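You operate a simulated robot arm through the tools that you are given. There is no shell and no other tool. Be economical: measure what you need, move in short steps, check, and stop when the job is done.

The job below is to be done with a simulated two-armed robot. You get a single attempt, and the scene is never put back.

Task
Take the grey wedge from the top of the gauge table and leave it on the top of the fitting table. Take the teal socket box and leave it on top of the brown carton on the top of the gauge table. Fetch the purple wedge and set it on the top of the timber table. Put the brown clip carton on the top of the fitting table. Close the glue tray lid. Fetch the teal pad and set it on the right end of the rack table. Take the short steel rail labelled "L327" from the top of the timber table and leave it on the air cover. Take the yellow wedge and leave it on the top of the gauge table. Pick up the rubber roller with one hand, pass it to the other hand and put it on the top of the filler table. Put the foam piece from the top of the filler table on the table marked boxes. Take the yellow wool piece and put it on the top of the low table. Take the white wool piece and put it on the right end of the board stack. Do these in any order. Set down upright: brown clip carton, teal pad, rubber roller, yellow wool piece, white wool piece.

The check looks at the end state, three seconds after you hand in, the way a careful person would. Anything else that was tipped, shoved, dropped, spilled or broken makes it a failure. Lids that push on must go on centred and level and be pressed home; caps that screw on are set level and turned clockwise until they are tight.

Robot
Two 7-joint arms with two-finger parallel grippers on one trunk, on a base that drives. Base frame: it is fixed to the floor where the robot stands at the start and does not move with it; the origin is under the middle of the robot, x ahead of it, y to its left, z up. Readings come in mm, rad, newtons and seconds.
The left shoulder is at the start at [52, 101, 1060], the right one opposite. With the tool pointing down near the work surface each hand reaches from about 100 to 460 mm from the robot's upright axis, wherever it stands, measured 20 degrees to its own side. Places, roughly: air cover [-5000, 2750, 750]; brown clip carton [-1750, 2500, 750]; carton [500, 250, 750]; foam piece (8x6x5 cm) [-6200, 2700, 700]; glue tray lid [-1400, 2400, 800]; grey wedge (10x5x4 cm) [500, 100, 800]; purple wedge (8x4x3 cm) [700, 2400, 800]; right end of the board stack [-2300, -4000, 300]; right end of the rack table (20x40 cm) [-2260, 2800, 800]; rubber roller (8x6x10 cm) [-6000, 500, 800]; short steel rail [-1500, 2250, 750]; table marked BOXES [-6000, 200, 700]; teal pad (5x4x6 cm) [-1300, 2300, 800]; teal socket box (6x6x5 cm) [600, 2200, 800]; top of the filler table [-6800, 2900, 700]; top of the fitting table [200, 2500, 800]; top of the gauge table (124x24 cm) [500, 140, 800]; top of the low table [-3600, -7400, 600]; top of the timber table [-1200, 2500, 800]; white wool piece (12x6x8 cm) [-2300, -8200, 600]; yellow wedge (12x5x4 cm) [-700, 2200, 800]; yellow wool piece (11x7x8 cm) [-2300, -8000, 600]. Payload 2.4 kg a hand.
The tool frame of a hand sits at the grasp point between the pads (the TCP): z along the fingers, y along the line on which they close. The tips reach 24 mm beyond it. The gripper opens to 68 mm. The fingers are 17 mm wide and 10 mm thick; the gripper's body (40 by 70 mm) begins 41 mm behind the TCP.
Orientation is told as [roll, pitch, yaw] about the base's x, y, z axes, in that order, counted from this pose: with the fingers straight down and closing along the base's y, the tool's x points along the base's -x, its y along +y and its z along -z.

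Tools
- The arms move only by the tool apply_moves. It takes "left_deltas", "right_deltas" or both (then of equal length, played together; a hand with none holds still); each is a list that holds one entry, the list of rows, each a list of 7 numbers: the shift along the base's x, y, z in mm, then the turn, a rotation vector about the base's x, y, z in rad, then the closure, from 0 (fully open) to 1 (shut). In form: [[[tx, ty, tz, wx, wy, wz, gripper], ...]]. A call has 1 to 8 rows; each row is the pose to reach, as a shift and turn from the pose commanded when the call began. Each row takes 0.2 s and may step no farther than 50 mm and 0.15 rad from the row before; otherwise, or with a gripper value out of range, the whole call is refused. Where a pose cannot be reached the arm comes as near as it can. A force on the tool above 40 N (or 10 N above the force at the start of the call, whichever is more), or a blocked arm, ends the call early, and 0.2 s more pass. The fingers move at their own pace (about 72 mm/s each) and stop on an object; they squeeze with about 42 N. The grip force told is the motor's: it shows also when the fingers shut on nothing. Time passes only in rows, and 0.2 s behind the last, so rows that repeat a pose let the fingers close. The reply holds the time, the measured pose of the TCP, the force on the tool along the base axes, the opening and the grip force, in the units named above and with some noise, with the torque about the TCP (base axes, N m) and any sound that the robot's microphone picked up.
- Cameras (640 x 400 px; columns grow to the right, rows downward): "scene" is now at [137.3, 18, 1213.3]; the picture's right is [0.22, -0.98, 0.00], its down [-0.61, -0.14, -0.78] and it looks along [0.76, 0.17, -0.62] (base axes); focal length 260 px, centre (320, 200). "left" rides on the left gripper at [84, -11, -75] in its tool frame; the picture's right is [0.13, 0.99, 0.00], its down [-0.60, 0.08, -0.79] and it looks along [-0.79, 0.10, 0.61] (tool axes); focal length 251 px, centre (320, 200). "right" rides on the right gripper at [84, 11, -75] in its tool frame; the picture's right is [-0.13, 0.99, 0.00], its down [-0.60, -0.08, -0.79] and it looks along [-0.79, -0.10, 0.61] (tool axes); focal length 251 px, centre (320, 200). There is no depth. A picture from a camera that has moved, and an enlarged one, comes with that camera's place and axes in the base frame and with its lens.
- get_image(camera): a new picture of that camera. No time passes.
- slide_trunk(by): slides the trunk up (or, below 0, down) by that many mm; the arms and the scene camera ride with it, the base frame stays. It gives what a move gives, with no picture.
- base_move(legs): drives the robot by 1 to 6 legs, each [ahead, left, turn to the left] in mm, mm and rad, along the robot's own axes; the way and the turn of a leg run together, so that a leg with both is an arc; at most 1500 mm and 3.142 rad a leg. The arms and the cameras ride along, it lands a little off, and it stops where it bumps. It gives what a move gives.
- pan_tilt(pan, tilt): turns the head with the scene camera to pan (to the left, within 1.501 rad either way) and tilt (down, from -0.506 to 1.204), counted from straight ahead of the robot. It gives what a move gives.
- close_up(camera, box): a new picture of the part [left, top, right, bottom] of that camera's present view, enlarged. No time passes.
- finish_job(): hands the job in; it is judged then, once.

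Go step by step. Nothing tells you exact positions but the pictures and the camera data: compare them with the known pose of the tool, close in by small moves and look again before you grip or let go. The budget is 567 turns and 370 pictures, counting those below and the enlarged ones. Unless the task says otherwise, let go and move clear before handing in.

The tools are called after "Request:" as a command line: name --argument value ..., lists and objects as JSON in quotes. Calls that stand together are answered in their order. apply_moves: Moves the arms, as the interface text tells. Its arguments: {"type":"object","properties":{"left_deltas":{"type":"array","items":{"type":"array","items":{"type":"array","items":{"type":"number"}}}},"right_deltas":{"type":"array","items":{"type":"array","items":{"type":"array","items":{"type":"number"}}}}},"required":[]} The other tools are called the same way: slide_trunk (by) slides the trunk up or down; base_move (legs) drives the base; pan_tilt (pan, tilt) turns the head that bears the scene camera; get_image (camera) takes a picture; close_up (camera, box) takes an enlarged picture of a part of a camera's view; finish_job () hands the job in.

At the start:

```text
clock: 0.0
left_eef_pos: [309.2, 213.6, 1020.4]
left_tcp_rot: [-0.002, -0.001, 0.002]
left_ft_force: [1.2, 0.3, -0.2]
left_torque: [0.01, 0.01, 0.02]
left_grip_width: 68.0
left_finger_force: 0.2
right_eef_pos: [317.9, -74.5, 1034.5]
right_tcp_rot: [0.003, 0.0, -0.001]
right_ft_force: [-0.3, -0.4, 0.4]
right_torque: [-0.01, 0.01, 0.01]
right_grip_width: 68.2
right_finger_force: 0.0
trunk travel left (down, up): [-275.0, 574.0]
robot x, y, heading: [2.9, -1.4, 0.001]
head pan, tilt: [0.22, 0.674]
```

scene: 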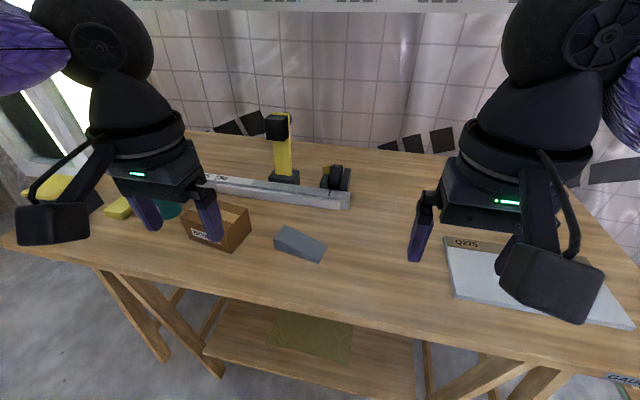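
right: 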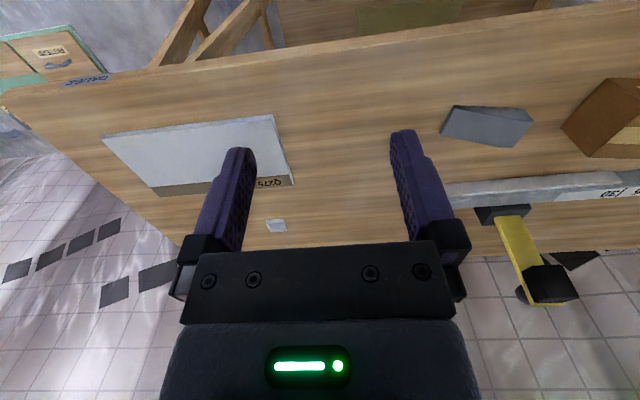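
left: 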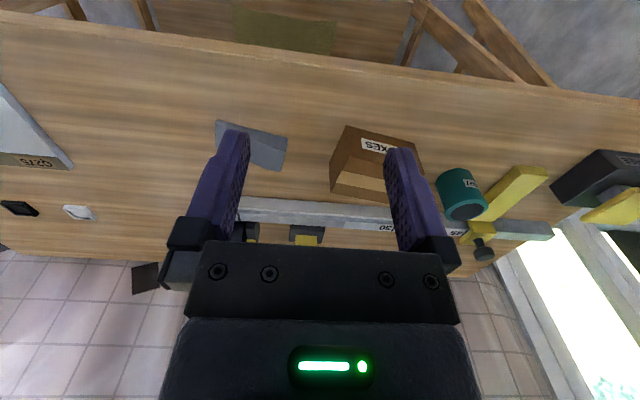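

The grey wedge triangulates to about [479, 136, 810], with the brown carton to its left. I'll look closer before gripping.

Request:
close_up --camera "scene" --box '[160, 100, 480, 300]'

Request:
close_up --camera "left" --box '[180, 80, 500, 280]'

```text
2.00 times, centred on (320, 200) of scene
camera zoom: at [137.3, 18.0, 1213.3], right [0.22, -0.98, 0.0], down [-0.61, -0.14, -0.78], along [0.76, 0.17, -0.62], focal length 519 px, centre (320, 200)
```

zoom: 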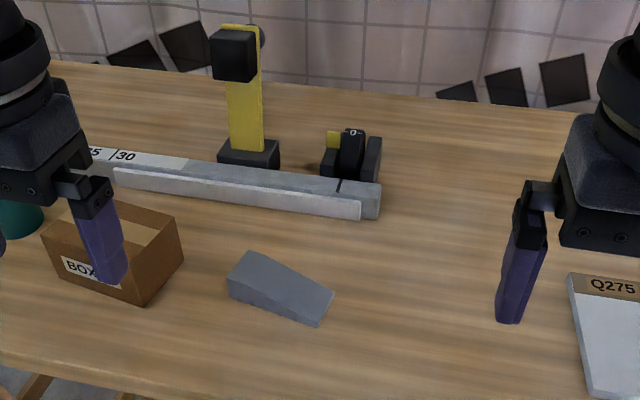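

```text
2.00 times, centred on (340, 180) of left
camera zoom: at [225.4, 202.7, 1096.1], right [-0.13, 0.99, 0.0], down [0.6, 0.08, 0.79], along [0.79, 0.1, -0.61], focal length 503 px, centre (280, 240)
```

zoom: 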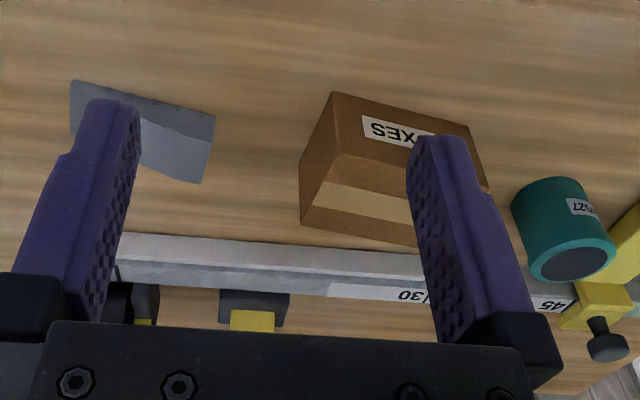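

The wedge lies with its long axis along y, turned about −9.5°, with its thick end toward +y, on a table top near z = 803. It is just out of reach, so I'll drive a little ahead and start turning the left hand.

Request:
base_move --legs '[[70, 0, 0]]'

Request:
apply_moves --left_deltas '[[[0, 0, 0, 0, 0, 0.15, 0], [0, 0, 0, 0, 0, 0.3, 0], [0, 0, 0, 0, 0, 0.45, 0], [0, 0, 0, 0, 0, 0.6, 0], [0, 0, 0, 0, 0, 0.75, 0], [0, 0, 0, 0, 0, 0.9, 0], [0, 0, 0, 0, 0, 1.05, 0], [0, 0, 0, 0, 0, 1.2, 0]]]'

```text
clock: 1.0
left_eef_pos: [378.9, 214.5, 1019.7]
left_tcp_rot: [0.001, 0.001, 0.005]
left_ft_force: [0.1, 0.0, -0.7]
left_torque: [0.0, -0.05, -0.02]
left_grip_width: 68.2
left_finger_force: 0.1
right_eef_pos: [388.2, -74.5, 1033.1]
right_tcp_rot: [0.003, 0.003, -0.001]
right_ft_force: [-0.1, -0.5, -1.0]
right_torque: [0.01, 0.02, 0.03]
right_grip_width: 68.2
right_finger_force: 0.0
trunk travel left (down, up): [-275.0, 574.0]
robot x, y, heading: [69.9, -1.6, 0.001]
head pan, tilt: [0.22, 0.674]
```

```text
clock: 2.8
left_eef_pos: [378.1, 215.1, 1021.0]
left_tcp_rot: [-0.001, -0.003, 1.207]
left_ft_force: [0.2, -1.1, -0.7]
left_torque: [-0.01, 0.04, 0.03]
left_grip_width: 68.0
left_finger_force: 0.1
right_eef_pos: [387.4, -74.3, 1033.8]
right_tcp_rot: [0.003, -0.001, -0.001]
right_ft_force: [-0.1, -0.1, 0.4]
right_torque: [0.03, -0.02, -0.03]
right_grip_width: 68.0
right_finger_force: 0.0
trunk travel left (down, up): [-275.0, 574.0]
robot x, y, heading: [69.6, -2.6, -0.001]
head pan, tilt: [0.22, 0.674]
```

The hand has turned. Now I'll move it above the wedge's thick half and look again.

Request:
apply_moves --left_deltas '[[[25, -18, -30, 0, 0, 0.1, 0], [50, -36, -60, 0, 0, 0.2, 0], [76, -54, -90, 0, 0, 0.2, 0], [103, -72, -120, 0, 0, 0.2, 0]]]'

Request:
get_image --camera "left"

Request:
get_image --camera "scene"

```text
clock: 3.8
left_eef_pos: [483.3, 143.2, 900.0]
left_tcp_rot: [0.001, 0.0, 1.406]
left_ft_force: [-0.8, -0.1, 0.4]
left_torque: [-0.01, -0.01, 0.0]
left_grip_width: 67.9
left_finger_force: 0.1
right_eef_pos: [386.9, -73.3, 1033.6]
right_tcp_rot: [0.001, -0.001, -0.001]
right_ft_force: [-1.0, 0.6, 0.2]
right_torque: [0.0, 0.01, -0.02]
right_grip_width: 68.0
right_finger_force: 0.1
trunk travel left (down, up): [-275.0, 574.0]
robot x, y, heading: [73.7, 2.3, 0.003]
head pan, tilt: [0.22, 0.674]
```

```text
364 pictures are left
camera left: at [482.1, 56.8, 975.0], right [-1.0, 0.04, 0.0], down [0.02, 0.61, 0.79], along [0.03, 0.79, -0.61], focal length 251 px, centre (320, 200)
```

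left: 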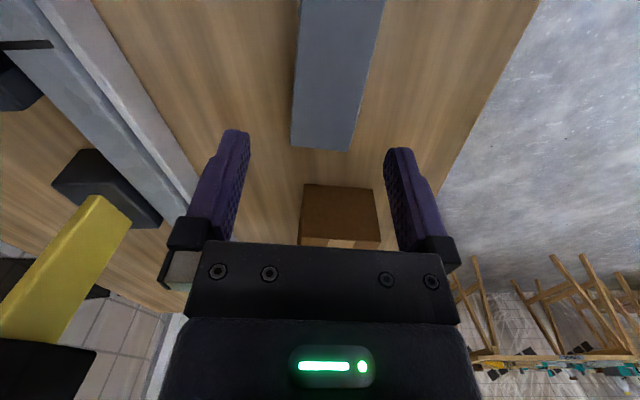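

```text
363 pictures are left
camera scene: at [207.1, 18.2, 1213.2], right [0.22, -0.98, 0.0], down [-0.61, -0.14, -0.78], along [0.76, 0.17, -0.62], focal length 260 px, centre (320, 200)
```

scene: 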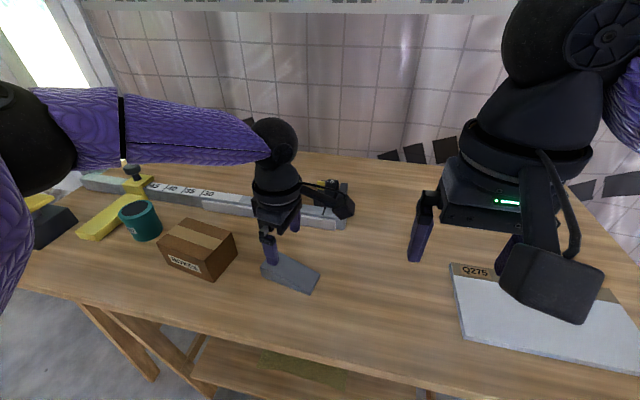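

The hand lines up with the wedge, which is about 43 mm wide and about 25 mm tall at the thick end. I'll lower toward that end.

Request:
apply_moves --left_deltas '[[[-1, 6, -30, 0, 0, 0, 0], [-1, 10, -55, 0, 0, 0, 0], [-1, 10, -68, 0, 0, 0, 0]]]'

Request:
close_up --camera "scene" --box '[220, 190, 380, 290]'

```text
clock: 4.6
left_eef_pos: [481.9, 151.5, 833.8]
left_tcp_rot: [-0.002, 0.0, 1.404]
left_ft_force: [-0.5, 0.0, 0.9]
left_torque: [0.0, -0.02, -0.01]
left_grip_width: 67.8
left_finger_force: 0.1
right_eef_pos: [386.6, -73.6, 1033.9]
right_tcp_rot: [0.002, -0.002, -0.001]
right_ft_force: [-0.6, 0.8, 0.0]
right_torque: [-0.03, 0.01, 0.01]
right_grip_width: 68.2
right_finger_force: 0.0
trunk travel left (down, up): [-275.0, 574.0]
robot x, y, heading: [68.3, 0.7, 0.003]
head pan, tilt: [0.22, 0.674]
```

```text
4.00 times, centred on (300, 240) of scene
camera zoom: at [206.9, 18.2, 1213.3], right [0.22, -0.98, 0.0], down [-0.61, -0.14, -0.78], along [0.76, 0.17, -0.62], focal length 1038 px, centre (400, 40)
```

zoom: 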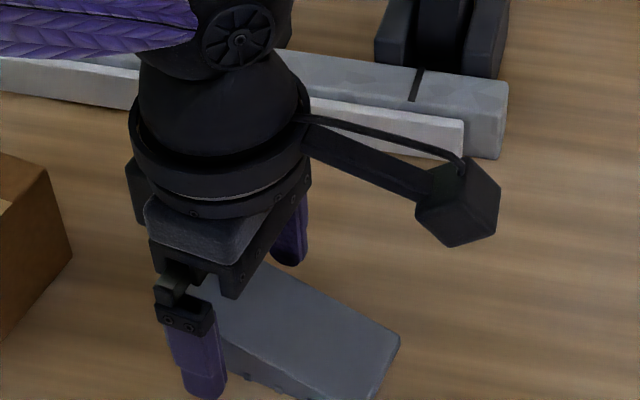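

The fingers straddle the wedge, so I'll close and lift slightly.

Request:
apply_moves --left_deltas '[[[0, 0, -2, 0, 0, 0, 0.5], [0, 0, -2, 0, 0, 0, 1], [0, 0, -2, 0, 0, 0, 1], [0, 0, -2, 0, 0, 0, 1], [0, 0, 20, 0, 0, 0, 1], [0, 0, 60, 0, 0, 0, 1], [0, 0, 110, 0, 0, 0, 1]]]'

Request:
get_image --camera "left"

Request:
pan_tilt --pan 1.4 --tilt 0.3

Request:
get_image --camera "scene"

```text
clock: 6.2
left_eef_pos: [483.0, 151.8, 943.1]
left_tcp_rot: [0.0, 0.002, 1.403]
left_ft_force: [0.6, 0.5, -1.1]
left_torque: [0.02, -0.01, -0.01]
left_grip_width: 44.2
left_finger_force: 42.4
right_eef_pos: [387.1, -73.9, 1034.4]
right_tcp_rot: [0.002, -0.001, -0.002]
right_ft_force: [-0.7, -0.5, 0.2]
right_torque: [0.01, -0.01, 0.01]
right_grip_width: 67.9
right_finger_force: 0.1
trunk travel left (down, up): [-275.0, 574.0]
robot x, y, heading: [71.2, -4.2, 0.006]
head pan, tilt: [0.22, 0.674]
```

```text
361 pictures are left
camera left: at [480.7, 67.7, 1018.8], right [-1.0, 0.04, 0.0], down [0.02, 0.61, 0.79], along [0.03, 0.79, -0.61], focal length 251 px, centre (320, 200)
```

left: 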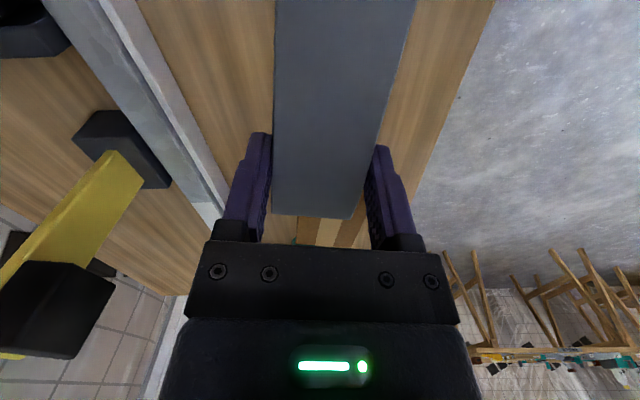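

```text
clock: 7.6
left_eef_pos: [484.6, 153.0, 942.6]
left_tcp_rot: [-0.001, -0.001, 1.403]
left_ft_force: [0.0, -0.5, 0.3]
left_torque: [-0.03, 0.01, -0.05]
left_grip_width: 43.7
left_finger_force: 41.7
right_eef_pos: [386.9, -73.7, 1033.7]
right_tcp_rot: [0.003, 0.0, -0.001]
right_ft_force: [0.7, -0.3, 0.6]
right_torque: [0.04, 0.01, 0.05]
right_grip_width: 67.7
right_finger_force: 0.0
trunk travel left (down, up): [-275.0, 574.0]
robot x, y, heading: [69.3, 0.8, 0.002]
head pan, tilt: [1.4, 0.3]
```

```text
360 pictures are left
camera scene: at [138.9, 91.4, 1247.2], right [0.99, -0.17, 0.0], down [-0.05, -0.29, -0.96], along [0.16, 0.94, -0.3], focal length 260 px, centre (320, 200)
```

scene: 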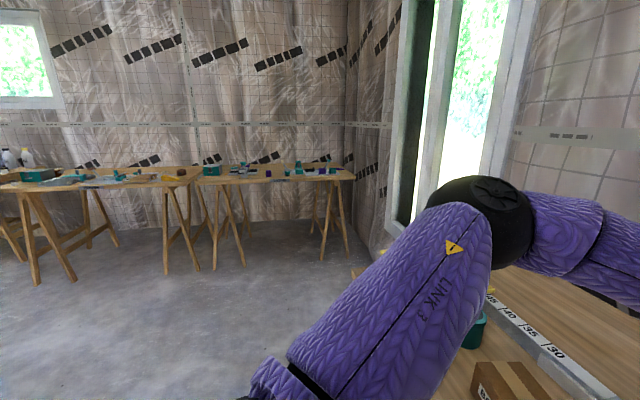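

The grey wedge is held. I'll back off, turn toward the tables along +y, and drive up near the fitting table.

Request:
base_move --legs '[[-300, 0, 0], [0, 0, 1.5708], [1450, 0, 0], [0, -420, 0]]'

Request:
pan_tilt --pan 0 --tilt 0.5

Request:
get_image --camera "scene"

```text
clock: 22.4
left_eef_pos: [137.1, 1841.2, 942.7]
left_tcp_rot: [-0.002, -0.002, 2.909]
left_ft_force: [0.2, -0.7, -0.7]
left_torque: [0.01, 0.01, 0.0]
left_grip_width: 44.1
left_finger_force: 41.5
right_eef_pos: [357.1, 1730.5, 1032.6]
right_tcp_rot: [0.003, 0.0, 1.505]
right_ft_force: [-0.2, 0.2, -0.5]
right_torque: [-0.02, 0.02, -0.01]
right_grip_width: 67.9
right_finger_force: 0.0
trunk travel left (down, up): [-275.0, 574.0]
robot x, y, heading: [263.1, 1416.1, 1.505]
head pan, tilt: [1.4, 0.3]
```

```text
clock: 23.9
left_eef_pos: [137.8, 1841.9, 942.4]
left_tcp_rot: [-0.001, -0.001, 2.908]
left_ft_force: [0.0, -0.2, -0.1]
left_torque: [0.05, 0.0, 0.03]
left_grip_width: 43.8
left_finger_force: 42.6
right_eef_pos: [357.2, 1731.0, 1034.0]
right_tcp_rot: [0.0, 0.0, 1.504]
right_ft_force: [-0.1, -0.2, 0.2]
right_torque: [0.01, 0.02, -0.01]
right_grip_width: 68.0
right_finger_force: 0.0
trunk travel left (down, up): [-275.0, 574.0]
robot x, y, heading: [259.7, 1416.5, 1.5]
head pan, tilt: [0.0, 0.499]
```

```text
359 pictures are left
camera scene: at [271.4, 1562.2, 1228.8], right [1.0, -0.06, 0.0], down [-0.03, -0.48, -0.88], along [0.06, 0.88, -0.48], focal length 260 px, centre (320, 200)
```

scene: 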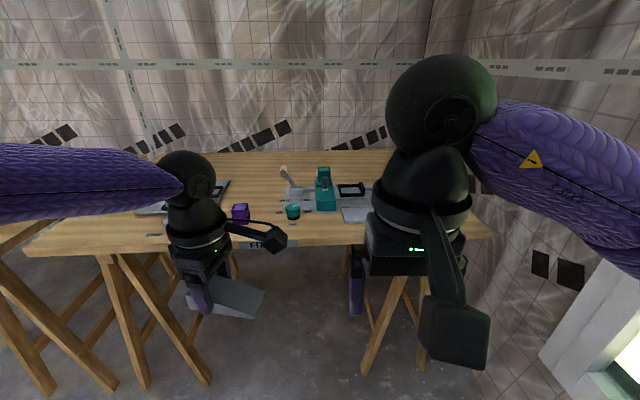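

I can see the fitting table ahead, front edge around row 245. I'll zoom in on it.

Request:
close_up --camera "scene" --box '[130, 130, 450, 280]'

Request:
pan_tilt --pan -0.6 --tilt 0.4

Request:
get_image --camera "scene"

Request:
pan_tilt --pan 0.9 --tilt 0.3

Request:
get_image --camera "scene"

```text
2.00 times, centred on (290, 205) of scene
camera zoom: at [271.4, 1562.2, 1228.8], right [1.0, -0.06, 0.0], down [-0.03, -0.48, -0.88], along [0.06, 0.88, -0.48], focal length 519 px, centre (380, 190)
```

zoom: 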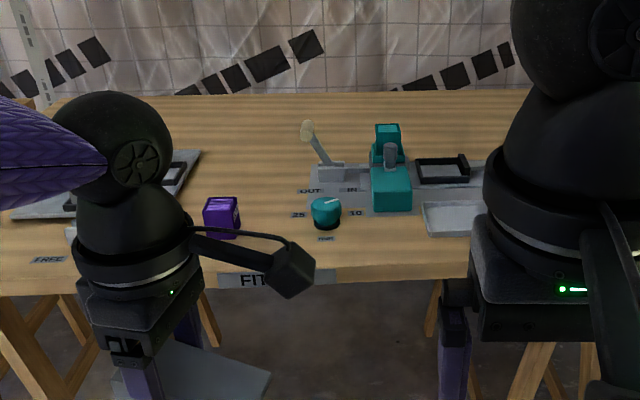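

```text
clock: 24.9
left_eef_pos: [136.7, 1842.4, 942.9]
left_tcp_rot: [0.001, -0.003, 2.91]
left_ft_force: [-0.2, 0.1, 0.1]
left_torque: [0.03, -0.02, 0.02]
left_grip_width: 44.0
left_finger_force: 42.1
right_eef_pos: [357.9, 1731.0, 1033.9]
right_tcp_rot: [0.001, 0.0, 1.504]
right_ft_force: [-0.4, 0.1, -0.4]
right_torque: [0.02, 0.05, -0.03]
right_grip_width: 67.9
right_finger_force: 0.0
trunk travel left (down, up): [-275.0, 574.0]
robot x, y, heading: [264.3, 1416.8, 1.506]
head pan, tilt: [-0.6, 0.4]
```

```text
357 pictures are left
camera scene: at [322.7, 1544.4, 1237.9], right [0.79, -0.62, 0.0], down [-0.24, -0.31, -0.92], along [0.57, 0.73, -0.39], focal length 260 px, centre (320, 200)
```

scene: 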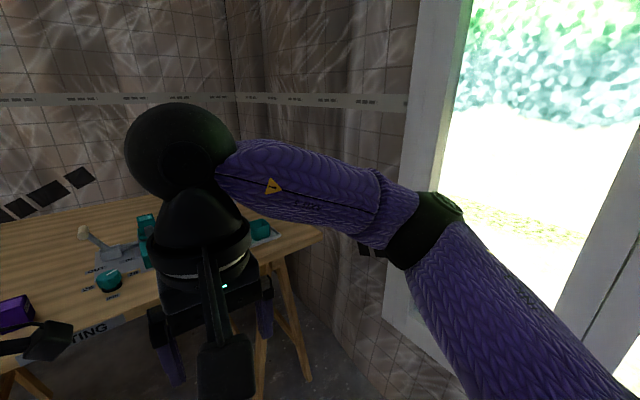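

```text
clock: 26.5
left_eef_pos: [137.7, 1841.0, 943.8]
left_tcp_rot: [-0.001, -0.002, 2.911]
left_ft_force: [-0.1, -0.5, -0.8]
left_torque: [-0.01, -0.03, 0.0]
left_grip_width: 43.8
left_finger_force: 41.7
right_eef_pos: [356.9, 1732.1, 1034.6]
right_tcp_rot: [0.002, 0.0, 1.505]
right_ft_force: [-0.5, -0.3, -1.2]
right_torque: [-0.01, 0.0, -0.03]
right_grip_width: 68.0
right_finger_force: 0.0
trunk travel left (down, up): [-275.0, 574.0]
robot x, y, heading: [263.3, 1415.9, 1.507]
head pan, tilt: [0.901, 0.3]
```

```text
356 pictures are left
camera scene: at [196.3, 1534.0, 1247.2], right [0.67, 0.74, 0.0], down [0.22, -0.2, -0.96], along [-0.71, 0.64, -0.3], focal length 260 px, centre (320, 200)
```

scene: 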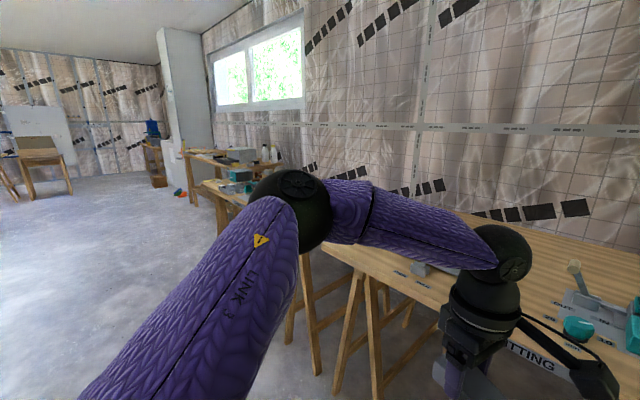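

The purple box is at about (85, 2218), the dial at (235, 2241), and the table's front edge is at y ≈ 2100. I'll square up and drive closer, with the left hand over the free area left of the purple box.

Request:
base_move --legs '[[0, 0, 0.065], [0, 180, 0], [360, 0, 0]]'

Request:
pan_tilt --pan 0.25 --tilt 0.75

Request:
get_image --camera "scene"

Request:
get_image --camera "left"

Request:
get_image --camera "right"

```text
clock: 30.4
left_eef_pos: [-68.4, 2199.0, 942.9]
left_tcp_rot: [0.0, -0.003, 2.97]
left_ft_force: [1.0, -0.3, 0.0]
left_torque: [-0.02, 0.01, -0.01]
left_grip_width: 44.3
left_finger_force: 41.9
right_eef_pos: [158.6, 2102.1, 1033.6]
right_tcp_rot: [0.003, 0.0, 1.567]
right_ft_force: [0.2, -1.1, -0.4]
right_torque: [-0.02, 0.03, 0.01]
right_grip_width: 67.9
right_finger_force: 0.1
trunk travel left (down, up): [-275.0, 574.0]
robot x, y, heading: [84.5, 1784.6, 1.566]
head pan, tilt: [0.901, 0.3]
```

```text
clock: 31.4
left_eef_pos: [-68.0, 2199.5, 942.4]
left_tcp_rot: [0.001, 0.0, 2.971]
left_ft_force: [0.6, -0.4, -0.5]
left_torque: [-0.02, 0.03, 0.01]
left_grip_width: 43.8
left_finger_force: 42.1
right_eef_pos: [158.7, 2101.2, 1033.1]
right_tcp_rot: [0.001, 0.001, 1.568]
right_ft_force: [-0.5, -0.3, 0.9]
right_torque: [-0.03, -0.02, 0.02]
right_grip_width: 67.9
right_finger_force: 0.0
trunk travel left (down, up): [-275.0, 574.0]
robot x, y, heading: [85.8, 1784.5, 1.564]
head pan, tilt: [0.25, 0.75]
```

```text
355 pictures are left
camera scene: at [62.7, 1918.1, 1206.8], right [0.97, 0.25, 0.0], down [0.17, -0.66, -0.73], along [-0.18, 0.71, -0.68], focal length 260 px, centre (320, 200)
```

scene: 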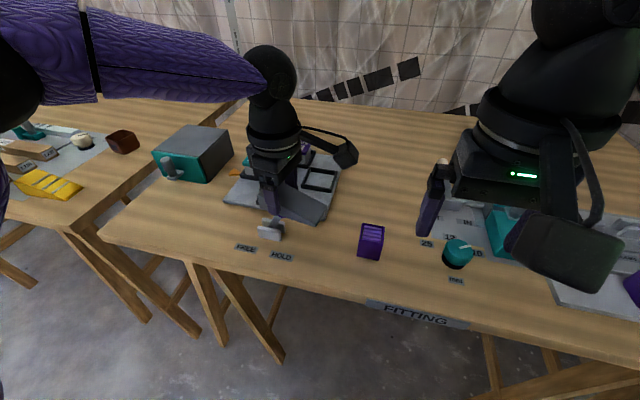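

```text
354 pictures are left
camera left: at [16.9, 2195.1, 1018.4], right [-0.04, -1.0, 0.0], down [-0.61, 0.03, 0.79], along [-0.79, 0.03, -0.61], focal length 251 px, centre (320, 200)
```

left: 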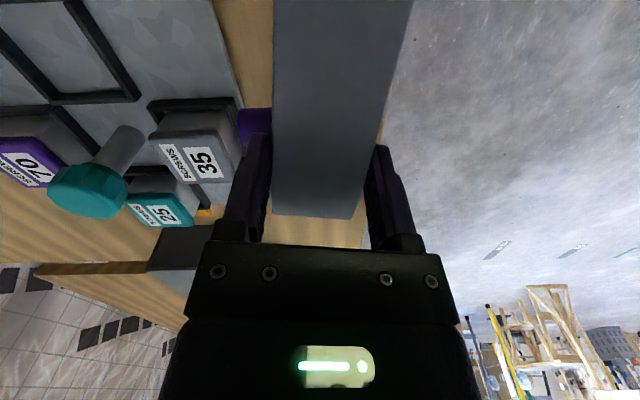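

```text
353 pictures are left
camera right: at [146.8, 2017.7, 1108.2], right [-0.99, 0.13, 0.0], down [0.08, 0.6, 0.79], along [0.1, 0.79, -0.61], focal length 251 px, centre (320, 200)
```

right: 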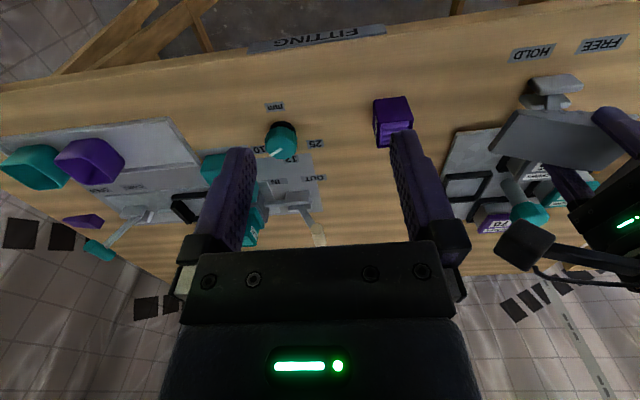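

Free space is at x ≈ −50…50, y ≈ 2110…2260, between the HOLD switch and the purple box. I'll turn the wedge to lie along y and move over x ≈ 0.

Request:
apply_moves --left_deltas '[[[8, 0, 0, 0, 0, -0.15, 1], [16, 0, 0, 0, 0, -0.3, 1], [25, 0, 0, 0, 0, -0.45, 1], [34, 0, 0, 0, 0, -0.6, 1], [43, 0, 0, 0, 0, -0.75, 1], [52, 0, 0, 0, 0, -0.9, 1], [62, 0, 0, 0, 0, -1.05, 1], [68, 0, 0, 0, 0, -1.2, 1]]]'

Request:
apply_moves --left_deltas '[[[0, 0, -20, 0, 0, -0.15, 1], [0, 0, -40, 0, 0, -0.2, 1], [0, 0, -60, 0, 0, -0.2, 1]]]'

Request:
get_image --camera "scene"

Request:
get_image --camera "right"

```text
clock: 33.2
left_eef_pos: [-17.1, 2185.5, 942.6]
left_tcp_rot: [-0.001, -0.002, 1.77]
left_ft_force: [0.2, -0.1, 0.0]
left_torque: [-0.01, 0.03, -0.02]
left_grip_width: 43.9
left_finger_force: 41.6
left hand out of reach, approached as far as the arm can: row 6, 7, 8
right_eef_pos: [157.9, 2102.7, 1034.6]
right_tcp_rot: [0.002, 0.0, 1.568]
right_ft_force: [-0.8, 0.0, -0.4]
right_torque: [-0.04, 0.02, -0.01]
right_grip_width: 68.0
right_finger_force: 0.1
trunk travel left (down, up): [-275.0, 574.0]
robot x, y, heading: [83.4, 1785.6, 1.574]
head pan, tilt: [0.25, 0.75]
```

```text
clock: 34.0
left_eef_pos: [-21.9, 2180.3, 884.4]
left_tcp_rot: [0.0, -0.001, 1.571]
left_ft_force: [-0.6, 0.2, -0.5]
left_torque: [-0.01, -0.02, 0.01]
left_grip_width: 44.2
left_finger_force: 41.8
left hand out of reach, approached as far as the arm can: row 2, 3
right_eef_pos: [157.6, 2103.3, 1033.6]
right_tcp_rot: [0.001, 0.0, 1.568]
right_ft_force: [0.2, 0.3, 0.5]
right_torque: [0.01, -0.01, 0.01]
right_grip_width: 67.9
right_finger_force: 0.0
trunk travel left (down, up): [-275.0, 574.0]
robot x, y, heading: [84.9, 1783.3, 1.568]
head pan, tilt: [0.25, 0.75]
```

```text
352 pictures are left
camera scene: at [62.8, 1918.1, 1206.8], right [0.97, 0.25, 0.0], down [0.17, -0.66, -0.73], along [-0.18, 0.71, -0.68], focal length 260 px, centre (320, 200)
```

scene: 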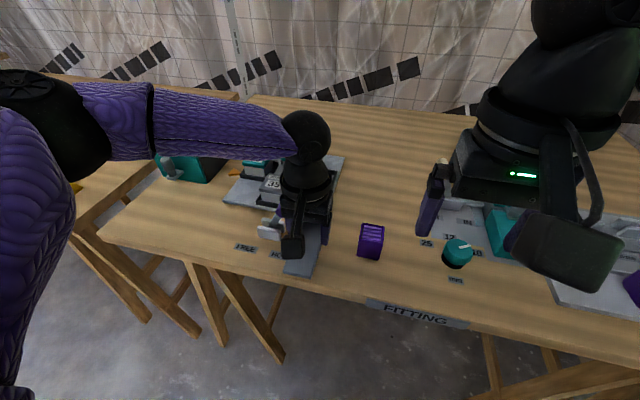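

```text
351 pictures are left
camera right: at [146.8, 2017.7, 1108.2], right [-0.99, 0.13, 0.0], down [0.08, 0.6, 0.79], along [0.1, 0.79, -0.61], focal length 251 px, centre (320, 200)
```

right: 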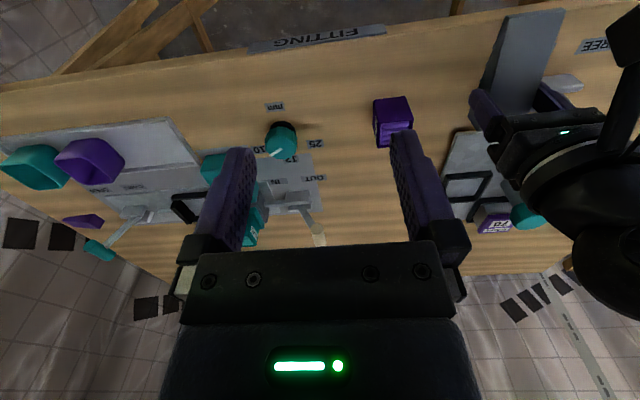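

The reach is short by a little, so I'll shift the base slightly right and ahead, then lower.

Request:
base_move --legs '[[14, -18, 0]]'

Request:
get_image --camera "right"

```text
clock: 34.8
left_eef_pos: [-3.8, 2194.0, 884.4]
left_tcp_rot: [0.0, -0.002, 1.57]
left_ft_force: [-0.7, -0.5, 0.1]
left_torque: [0.01, 0.01, -0.03]
left_grip_width: 43.8
left_finger_force: 42.5
right_eef_pos: [176.4, 2117.0, 1033.1]
right_tcp_rot: [0.004, -0.001, 1.567]
right_ft_force: [-0.5, 0.0, 0.4]
right_torque: [0.02, -0.01, 0.0]
right_grip_width: 68.2
right_finger_force: 0.1
trunk travel left (down, up): [-275.0, 574.0]
robot x, y, heading: [102.0, 1797.6, 1.568]
head pan, tilt: [0.25, 0.75]
```

```text
350 pictures are left
camera right: at [164.9, 2031.9, 1108.1], right [-0.99, 0.13, 0.0], down [0.08, 0.6, 0.79], along [0.1, 0.79, -0.61], focal length 251 px, centre (320, 200)
```

right: 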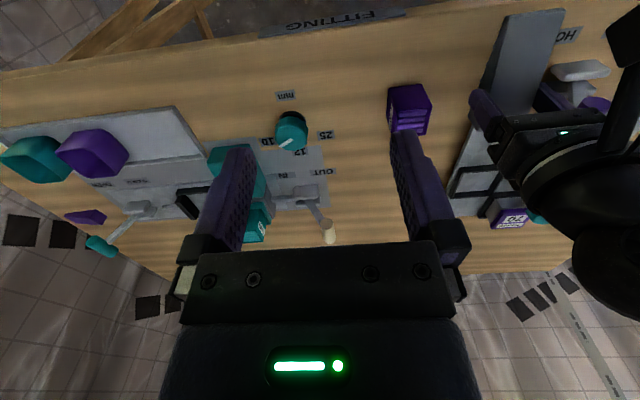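

The wedge is clear on both sides. I'll lower it in steps until it touches.

Request:
apply_moves --left_deltas '[[[0, 0, -20, 0, 0, 0, 1], [0, 0, -40, 0, 0, 0, 1], [0, 0, -46, 0, 0, 0, 1], [0, 0, -49, 0, 0, 0, 1], [0, 0, -51, 0, 0, 0, 1]]]'

Request:
close_up --camera "scene" --box '[220, 180, 380, 290]'

```text
clock: 36.0
left_eef_pos: [-17.9, 2185.6, 844.4]
left_tcp_rot: [-0.001, -0.001, 1.571]
left_ft_force: [0.6, -0.1, -1.3]
left_torque: [-0.02, 0.04, -0.02]
left_grip_width: 44.2
left_finger_force: 42.2
left hand out of reach, approached as far as the arm can: row 1, 2, 3, 4, 5
right_eef_pos: [176.5, 2116.0, 1033.9]
right_tcp_rot: [0.002, 0.001, 1.568]
right_ft_force: [0.1, -0.1, -0.5]
right_torque: [-0.04, 0.01, 0.01]
right_grip_width: 67.8
right_finger_force: 0.0
trunk travel left (down, up): [-275.0, 574.0]
robot x, y, heading: [99.3, 1799.2, 1.57]
head pan, tilt: [0.25, 0.75]
```

```text
3.64 times, centred on (300, 235) of scene
camera zoom: at [80.7, 1932.2, 1206.8], right [0.97, 0.25, 0.0], down [0.17, -0.66, -0.73], along [-0.18, 0.71, -0.68], focal length 944 px, centre (393, 73)
```

zoom: 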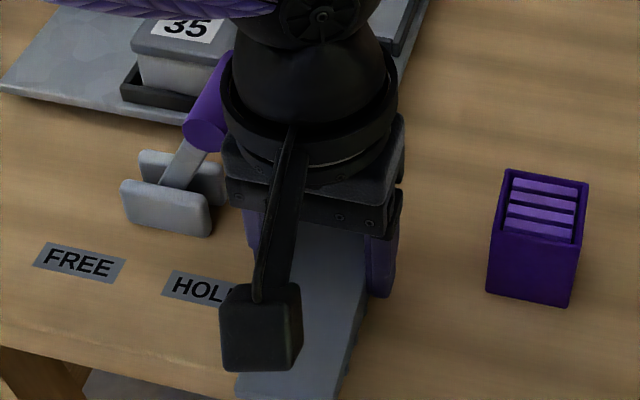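

The arm's reach limit drags the wedge back toward the table edge, which is at about y = 2132. I'll lift, drive the base further in, and lower again.

Request:
apply_moves --left_deltas '[[[0, 0, 40, 0, 0, 0, 1], [0, 0, 60, 0, 0, 0, 1]]]'

Request:
base_move --legs '[[65, 0, 0]]'

Request:
get_image --camera "scene"

Request:
get_image --camera "right"

```text
clock: 36.6
left_eef_pos: [-16.5, 2185.6, 901.3]
left_tcp_rot: [-0.002, 0.0, 1.572]
left_ft_force: [0.5, -0.1, -1.0]
left_torque: [0.0, 0.01, 0.02]
left_grip_width: 44.4
left_finger_force: 41.8
right_eef_pos: [176.2, 2115.1, 1034.1]
right_tcp_rot: [0.001, -0.002, 1.568]
right_ft_force: [-0.4, 0.7, 0.2]
right_torque: [0.03, -0.03, 0.0]
right_grip_width: 68.0
right_finger_force: 0.1
trunk travel left (down, up): [-275.0, 574.0]
robot x, y, heading: [102.0, 1798.5, 1.569]
head pan, tilt: [0.25, 0.75]
```

```text
clock: 37.6
left_eef_pos: [-15.4, 2252.9, 902.3]
left_tcp_rot: [0.0, 0.0, 1.573]
left_ft_force: [0.2, 0.1, -0.5]
left_torque: [0.0, 0.0, 0.02]
left_grip_width: 43.9
left_finger_force: 42.4
right_eef_pos: [176.4, 2184.7, 1033.6]
right_tcp_rot: [0.001, 0.002, 1.567]
right_ft_force: [0.2, -0.1, -0.1]
right_torque: [0.01, 0.0, 0.0]
right_grip_width: 68.3
right_finger_force: 0.1
trunk travel left (down, up): [-275.0, 574.0]
robot x, y, heading: [102.4, 1866.5, 1.571]
head pan, tilt: [0.25, 0.75]
```

```text
348 pictures are left
camera scene: at [80.7, 1999.9, 1206.7], right [0.97, 0.25, 0.0], down [0.17, -0.66, -0.73], along [-0.18, 0.71, -0.68], focal length 260 px, centre (320, 200)
```

scene: 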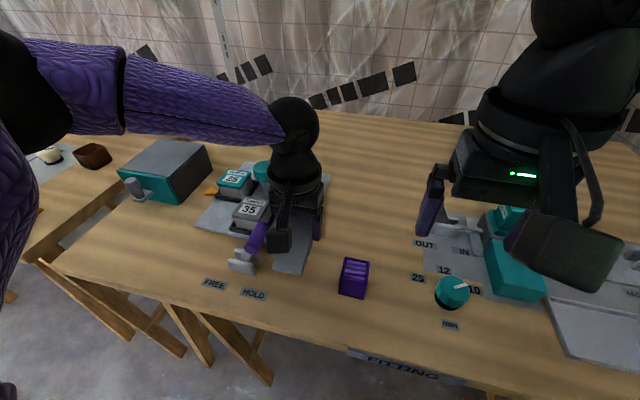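

```text
347 pictures are left
camera right: at [164.6, 2099.5, 1108.1], right [-0.99, 0.13, 0.0], down [0.08, 0.6, 0.79], along [0.1, 0.79, -0.61], focal length 251 px, centre (320, 200)
```

right: 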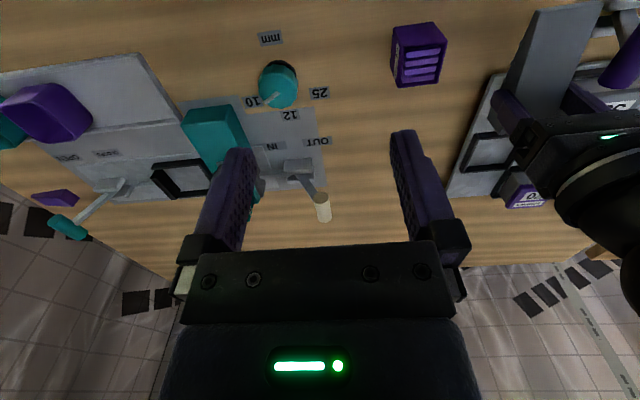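

Now I'll pull the hand back and right to about (2, 2208) and check before lowering.

Request:
apply_moves --left_deltas '[[[8, -22, 0, 0, 0, 0, 1], [16, -44, 0, 0, 0, 0, 1], [16, -44, -25, 0, 0, 0, 1], [16, -44, -50, 0, 0, 0, 1]]]'

Request:
close_up --camera "scene" --box '[200, 200, 400, 325]'

```text
clock: 38.6
left_eef_pos: [1.1, 2209.3, 851.1]
left_tcp_rot: [-0.002, -0.002, 1.573]
left_ft_force: [-0.6, -0.6, 0.4]
left_torque: [-0.02, 0.0, -0.04]
left_grip_width: 44.3
left_finger_force: 42.3
right_eef_pos: [176.9, 2183.5, 1033.2]
right_tcp_rot: [-0.001, 0.0, 1.567]
right_ft_force: [-0.1, 0.2, -0.2]
right_torque: [-0.02, 0.01, -0.02]
right_grip_width: 68.0
right_finger_force: 0.1
trunk travel left (down, up): [-275.0, 574.0]
robot x, y, heading: [101.3, 1865.1, 1.574]
head pan, tilt: [0.25, 0.75]
```

```text
3.20 times, centred on (300, 262) of scene
camera zoom: at [80.7, 1999.6, 1206.8], right [0.97, 0.25, 0.0], down [0.17, -0.66, -0.73], along [-0.18, 0.71, -0.68], focal length 830 px, centre (384, 0)
```

zoom: 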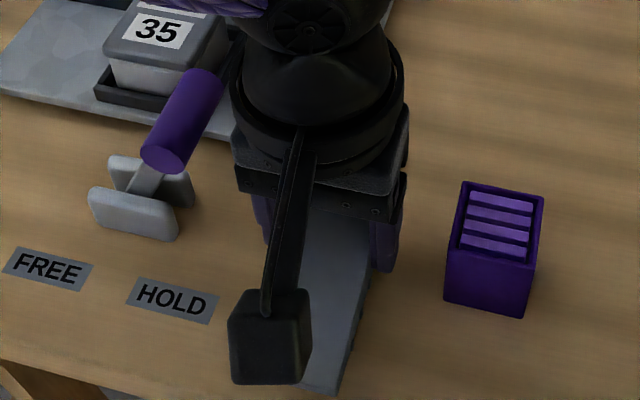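

Good clearance all round. I'll lower to contact.

Request:
apply_moves --left_deltas '[[[0, 0, -12, 0, 0, 0, 1], [0, 0, -16, 0, 0, 0, 1], [0, 0, -17.5, 0, 0, 0, 1], [0, 0, -19, 0, 0, 0, 1]]]'

Request:
close_up --camera "scene" --box '[250, 240, 340, 325]'

```text
clock: 39.6
left_eef_pos: [-0.0, 2207.2, 833.3]
left_tcp_rot: [0.001, -0.002, 1.572]
left_ft_force: [-0.4, 0.5, -1.0]
left_torque: [0.02, 0.0, 0.02]
left_grip_width: 43.8
left_finger_force: 42.0
right_eef_pos: [176.1, 2184.2, 1033.3]
right_tcp_rot: [0.001, -0.001, 1.568]
right_ft_force: [0.5, 0.2, 0.5]
right_torque: [-0.03, 0.05, 0.02]
right_grip_width: 67.9
right_finger_force: 0.0
trunk travel left (down, up): [-275.0, 574.0]
robot x, y, heading: [101.6, 1864.2, 1.571]
head pan, tilt: [0.25, 0.75]
```

```text
4.71 times, centred on (295, 282) of scene
camera zoom: at [80.7, 1999.5, 1206.8], right [0.97, 0.25, 0.0], down [0.17, -0.66, -0.73], along [-0.18, 0.71, -0.68], focal length 1221 px, centre (438, -188)
```

zoom: 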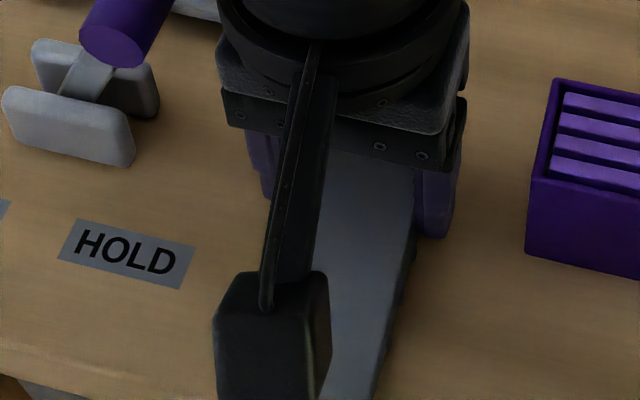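

Request:
apply_moves --left_deltas '[[[0, 0, -1, 0, 0, 0, 1], [0, 0, -2, 0, 0, 0, 1], [0, 0, -3, 0, 0, 0, 1], [0, 0, -3, 0, 0, 0, 1]]]'

```text
clock: 40.6
left_eef_pos: [-0.4, 2209.2, 831.1]
left_tcp_rot: [-0.003, -0.005, 1.572]
left_ft_force: [-3.1, 1.8, 29.0]
left_torque: [0.21, 0.08, -0.06]
left_grip_width: 44.3
left_finger_force: 42.0
right_eef_pos: [175.9, 2181.4, 1034.4]
right_tcp_rot: [0.001, 0.0, 1.57]
right_ft_force: [0.2, -0.1, -0.7]
right_torque: [-0.01, 0.01, -0.03]
right_grip_width: 67.8
right_finger_force: 0.0
trunk travel left (down, up): [-275.0, 574.0]
robot x, y, heading: [101.2, 1869.1, 1.571]
head pan, tilt: [0.25, 0.75]
```

The wedge is on the table. I'll release with a small opening and rise.

Request:
apply_moves --left_deltas '[[[0, 0, 0, 0, 0, 0, 0.15], [0, 0, 0, 0, 0, 0, 0.15], [0, 0, 30, 0, 0, 0, 0.15], [0, 0, 80, 0, 0, 0, 0.15], [0, 0, 120, 0, 0, 0, 0]]]'

Request:
pan_tilt --pan -0.4 --tilt 0.75

Request:
get_image --camera "scene"

Request:
get_image --camera "left"

```text
clock: 41.8
left_eef_pos: [-0.6, 2210.6, 950.8]
left_tcp_rot: [0.0, 0.0, 1.574]
left_ft_force: [-0.8, 0.1, -0.2]
left_torque: [-0.02, 0.01, 0.01]
left_grip_width: 67.9
left_finger_force: 0.0
right_eef_pos: [176.8, 2184.1, 1033.7]
right_tcp_rot: [0.001, 0.0, 1.566]
right_ft_force: [-1.0, 0.3, -0.5]
right_torque: [0.01, 0.03, 0.02]
right_grip_width: 67.9
right_finger_force: 0.0
trunk travel left (down, up): [-275.0, 574.0]
robot x, y, heading: [101.0, 1864.4, 1.568]
head pan, tilt: [0.25, 0.75]
```

```text
clock: 42.9
left_eef_pos: [-0.8, 2210.5, 950.8]
left_tcp_rot: [0.0, -0.002, 1.573]
left_ft_force: [0.6, -0.9, 0.1]
left_torque: [0.01, -0.02, -0.01]
left_grip_width: 68.0
left_finger_force: 0.2
right_eef_pos: [176.9, 2184.1, 1035.2]
right_tcp_rot: [0.003, -0.001, 1.569]
right_ft_force: [-0.3, 0.1, -0.3]
right_torque: [-0.01, -0.01, 0.0]
right_grip_width: 68.2
right_finger_force: 0.1
trunk travel left (down, up): [-275.0, 574.0]
robot x, y, heading: [101.6, 1866.4, 1.572]
head pan, tilt: [-0.4, 0.75]
```

```text
344 pictures are left
camera scene: at [133.4, 1995.5, 1206.8], right [0.92, -0.39, 0.0], down [-0.27, -0.63, -0.73], along [0.28, 0.67, -0.68], focal length 260 px, centre (320, 200)
```

scene: 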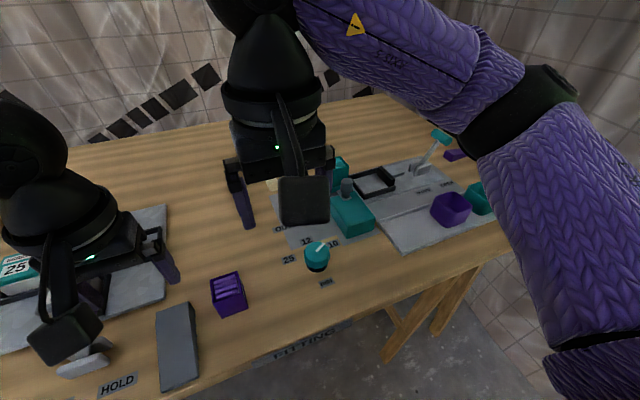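

```text
343 pictures are left
camera left: at [10.7, 2126.2, 1026.1], right [-0.99, -0.13, 0.0], down [-0.08, 0.6, 0.79], along [-0.1, 0.79, -0.61], focal length 251 px, centre (320, 200)
```

left: 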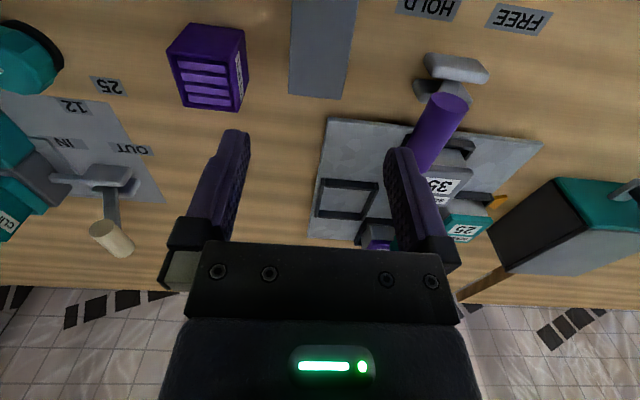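

The grey wedge is on the fitting table. Next are the teal box at about (611, 2242) and the purple wedge at about (702, 2403), near the table's right end. I'll back off slightly and slide right.

Request:
base_move --legs '[[0, -330, 0]]'

Request:
get_image --camera "scene"

Request:
get_image --camera "right"

Request:
get_image --camera "left"

```text
clock: 45.0
left_eef_pos: [330.9, 2210.3, 951.4]
left_tcp_rot: [0.001, -0.003, 1.58]
left_ft_force: [-0.8, -1.0, 0.7]
left_torque: [-0.02, 0.0, 0.02]
left_grip_width: 68.2
left_finger_force: 0.1
right_eef_pos: [508.6, 2185.6, 1033.8]
right_tcp_rot: [0.002, -0.001, 1.576]
right_ft_force: [-0.2, 0.2, 0.4]
right_torque: [0.0, 0.0, -0.01]
right_grip_width: 68.2
right_finger_force: 0.0
trunk travel left (down, up): [-275.0, 574.0]
robot x, y, heading: [434.8, 1864.4, 1.58]
head pan, tilt: [-0.4, 0.75]
```

```text
342 pictures are left
camera scene: at [467.2, 1996.7, 1206.8], right [0.92, -0.38, 0.0], down [-0.26, -0.63, -0.73], along [0.28, 0.68, -0.68], focal length 260 px, centre (320, 200)
```

scene: 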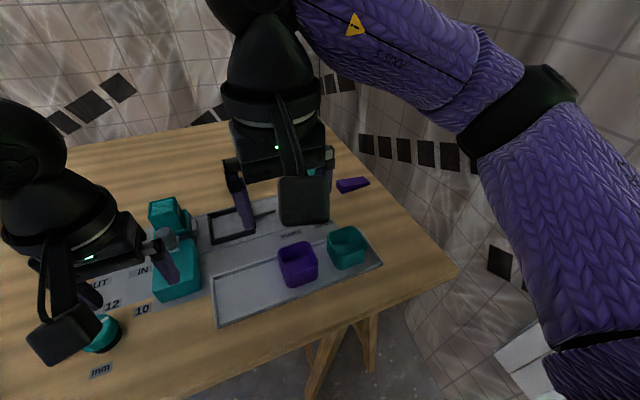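

```text
341 pictures are left
camera right: at [497.5, 2100.6, 1108.2], right [-0.99, 0.12, 0.0], down [0.08, 0.6, 0.79], along [0.1, 0.79, -0.61], focal length 251 px, centre (320, 200)
```

right: 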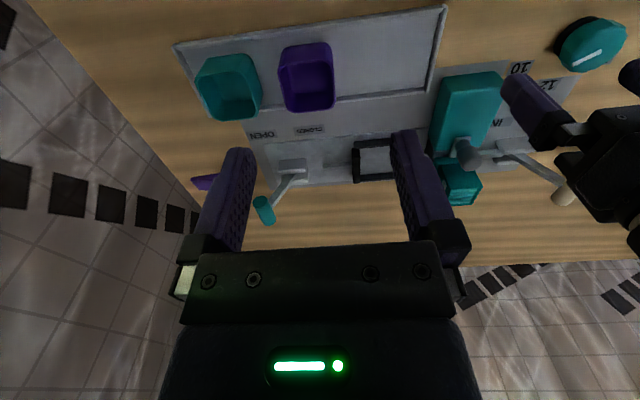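

```text
340 pictures are left
camera left: at [343.4, 2126.5, 1026.4], right [-0.99, -0.14, 0.0], down [-0.08, 0.6, 0.79], along [-0.11, 0.79, -0.61], focal length 251 px, centre (320, 200)
```

left: 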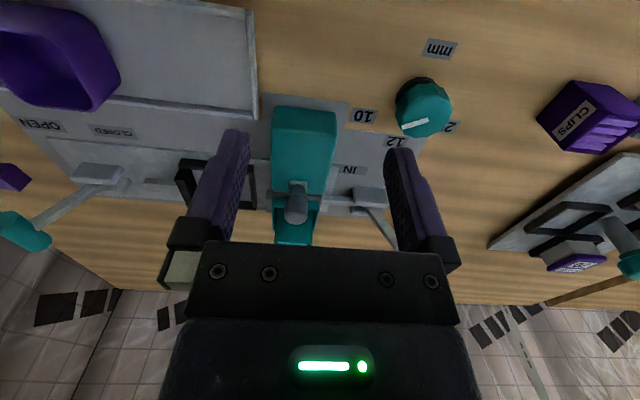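

The teal open box sits on the grey tray at about (622, 2241). I'll zoom in for its outline and the purple wedge's.

Request:
close_up --camera "scene" --box '[260, 150, 420, 290]'

Request:
close_up --camera "right" --box '[160, 20, 360, 145]'

```text
2.86 times, centred on (340, 220) of scene
camera zoom: at [467.2, 1996.7, 1206.8], right [0.92, -0.38, 0.0], down [-0.26, -0.63, -0.73], along [0.28, 0.68, -0.68], focal length 742 px, centre (263, 143)
```

zoom: 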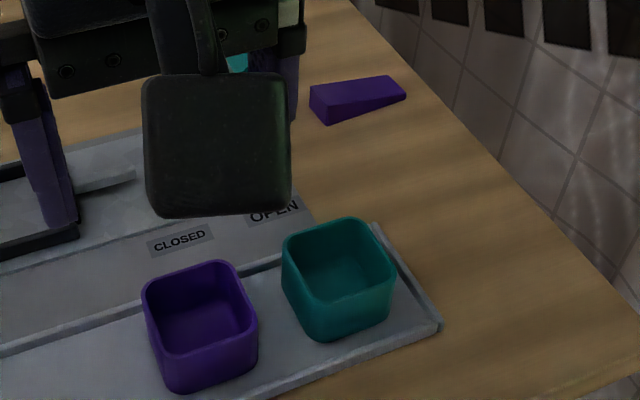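

```text
3.20 times, centred on (260, 82) of right
camera zoom: at [497.5, 2100.6, 1108.2], right [-0.99, 0.12, 0.0], down [0.08, 0.6, 0.79], along [0.1, 0.79, -0.61], focal length 805 px, centre (512, 576)
```

zoom: 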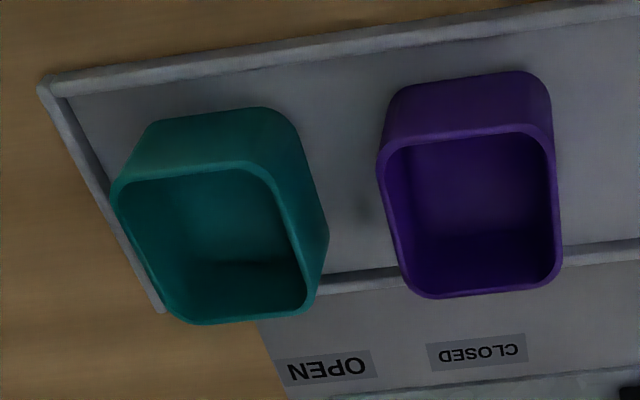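

The teal rim centres at about (614, 2238, 855), aligned with the axes. I'll move the right hand above it.

Request:
apply_moves --right_deltas '[[[26, 13, -25, 0, 0, -0.05, 0], [53, 26, -50, 0, 0, -0.05, 0], [79, 40, -78, 0, 0, -0.05, 0], [105, 53, -106, 0, 0, -0.05, 0], [105, 53, -106, 0, 0, -0.05, 0]]]'

Request:
get_image --camera "right"

Request:
close_up --camera "scene" --box '[240, 150, 460, 290]'

```text
clock: 46.2
left_eef_pos: [331.2, 2211.2, 950.4]
left_tcp_rot: [0.001, -0.001, 1.58]
left_ft_force: [0.6, 0.0, -0.3]
left_torque: [-0.02, 0.0, 0.0]
left_grip_width: 67.9
left_finger_force: 0.0
right_eef_pos: [614.3, 2236.8, 925.9]
right_tcp_rot: [0.002, 0.001, 1.525]
right_ft_force: [-0.5, 0.2, 0.1]
right_torque: [0.0, -0.02, 0.0]
right_grip_width: 68.3
right_finger_force: 0.1
trunk travel left (down, up): [-275.0, 574.0]
robot x, y, heading: [437.0, 1867.3, 1.579]
head pan, tilt: [-0.4, 0.75]
```

```text
337 pictures are left
camera right: at [598.6, 2152.8, 1000.8], right [-0.98, 0.17, 0.0], down [0.11, 0.6, 0.79], along [0.14, 0.78, -0.61], focal length 251 px, centre (320, 200)
```

right: 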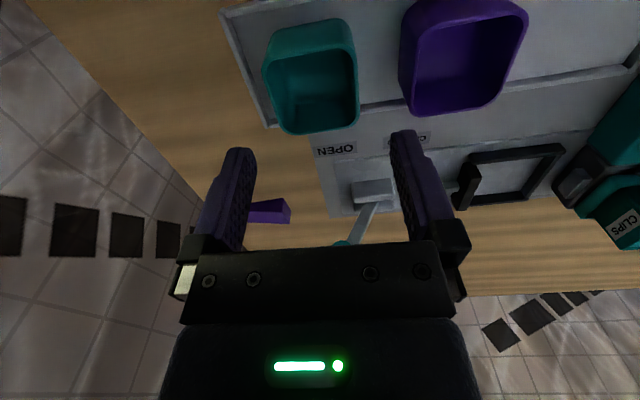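

```text
2.86 times, centred on (350, 220) of scene
camera zoom: at [467.2, 1996.8, 1206.8], right [0.92, -0.38, 0.0], down [-0.26, -0.63, -0.73], along [0.28, 0.68, -0.68], focal length 742 px, centre (234, 143)
```

zoom: 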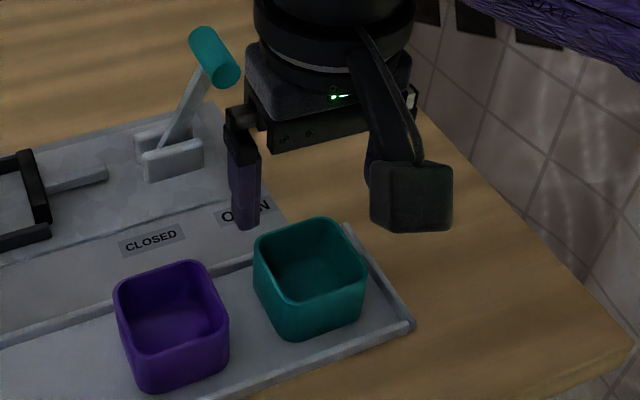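

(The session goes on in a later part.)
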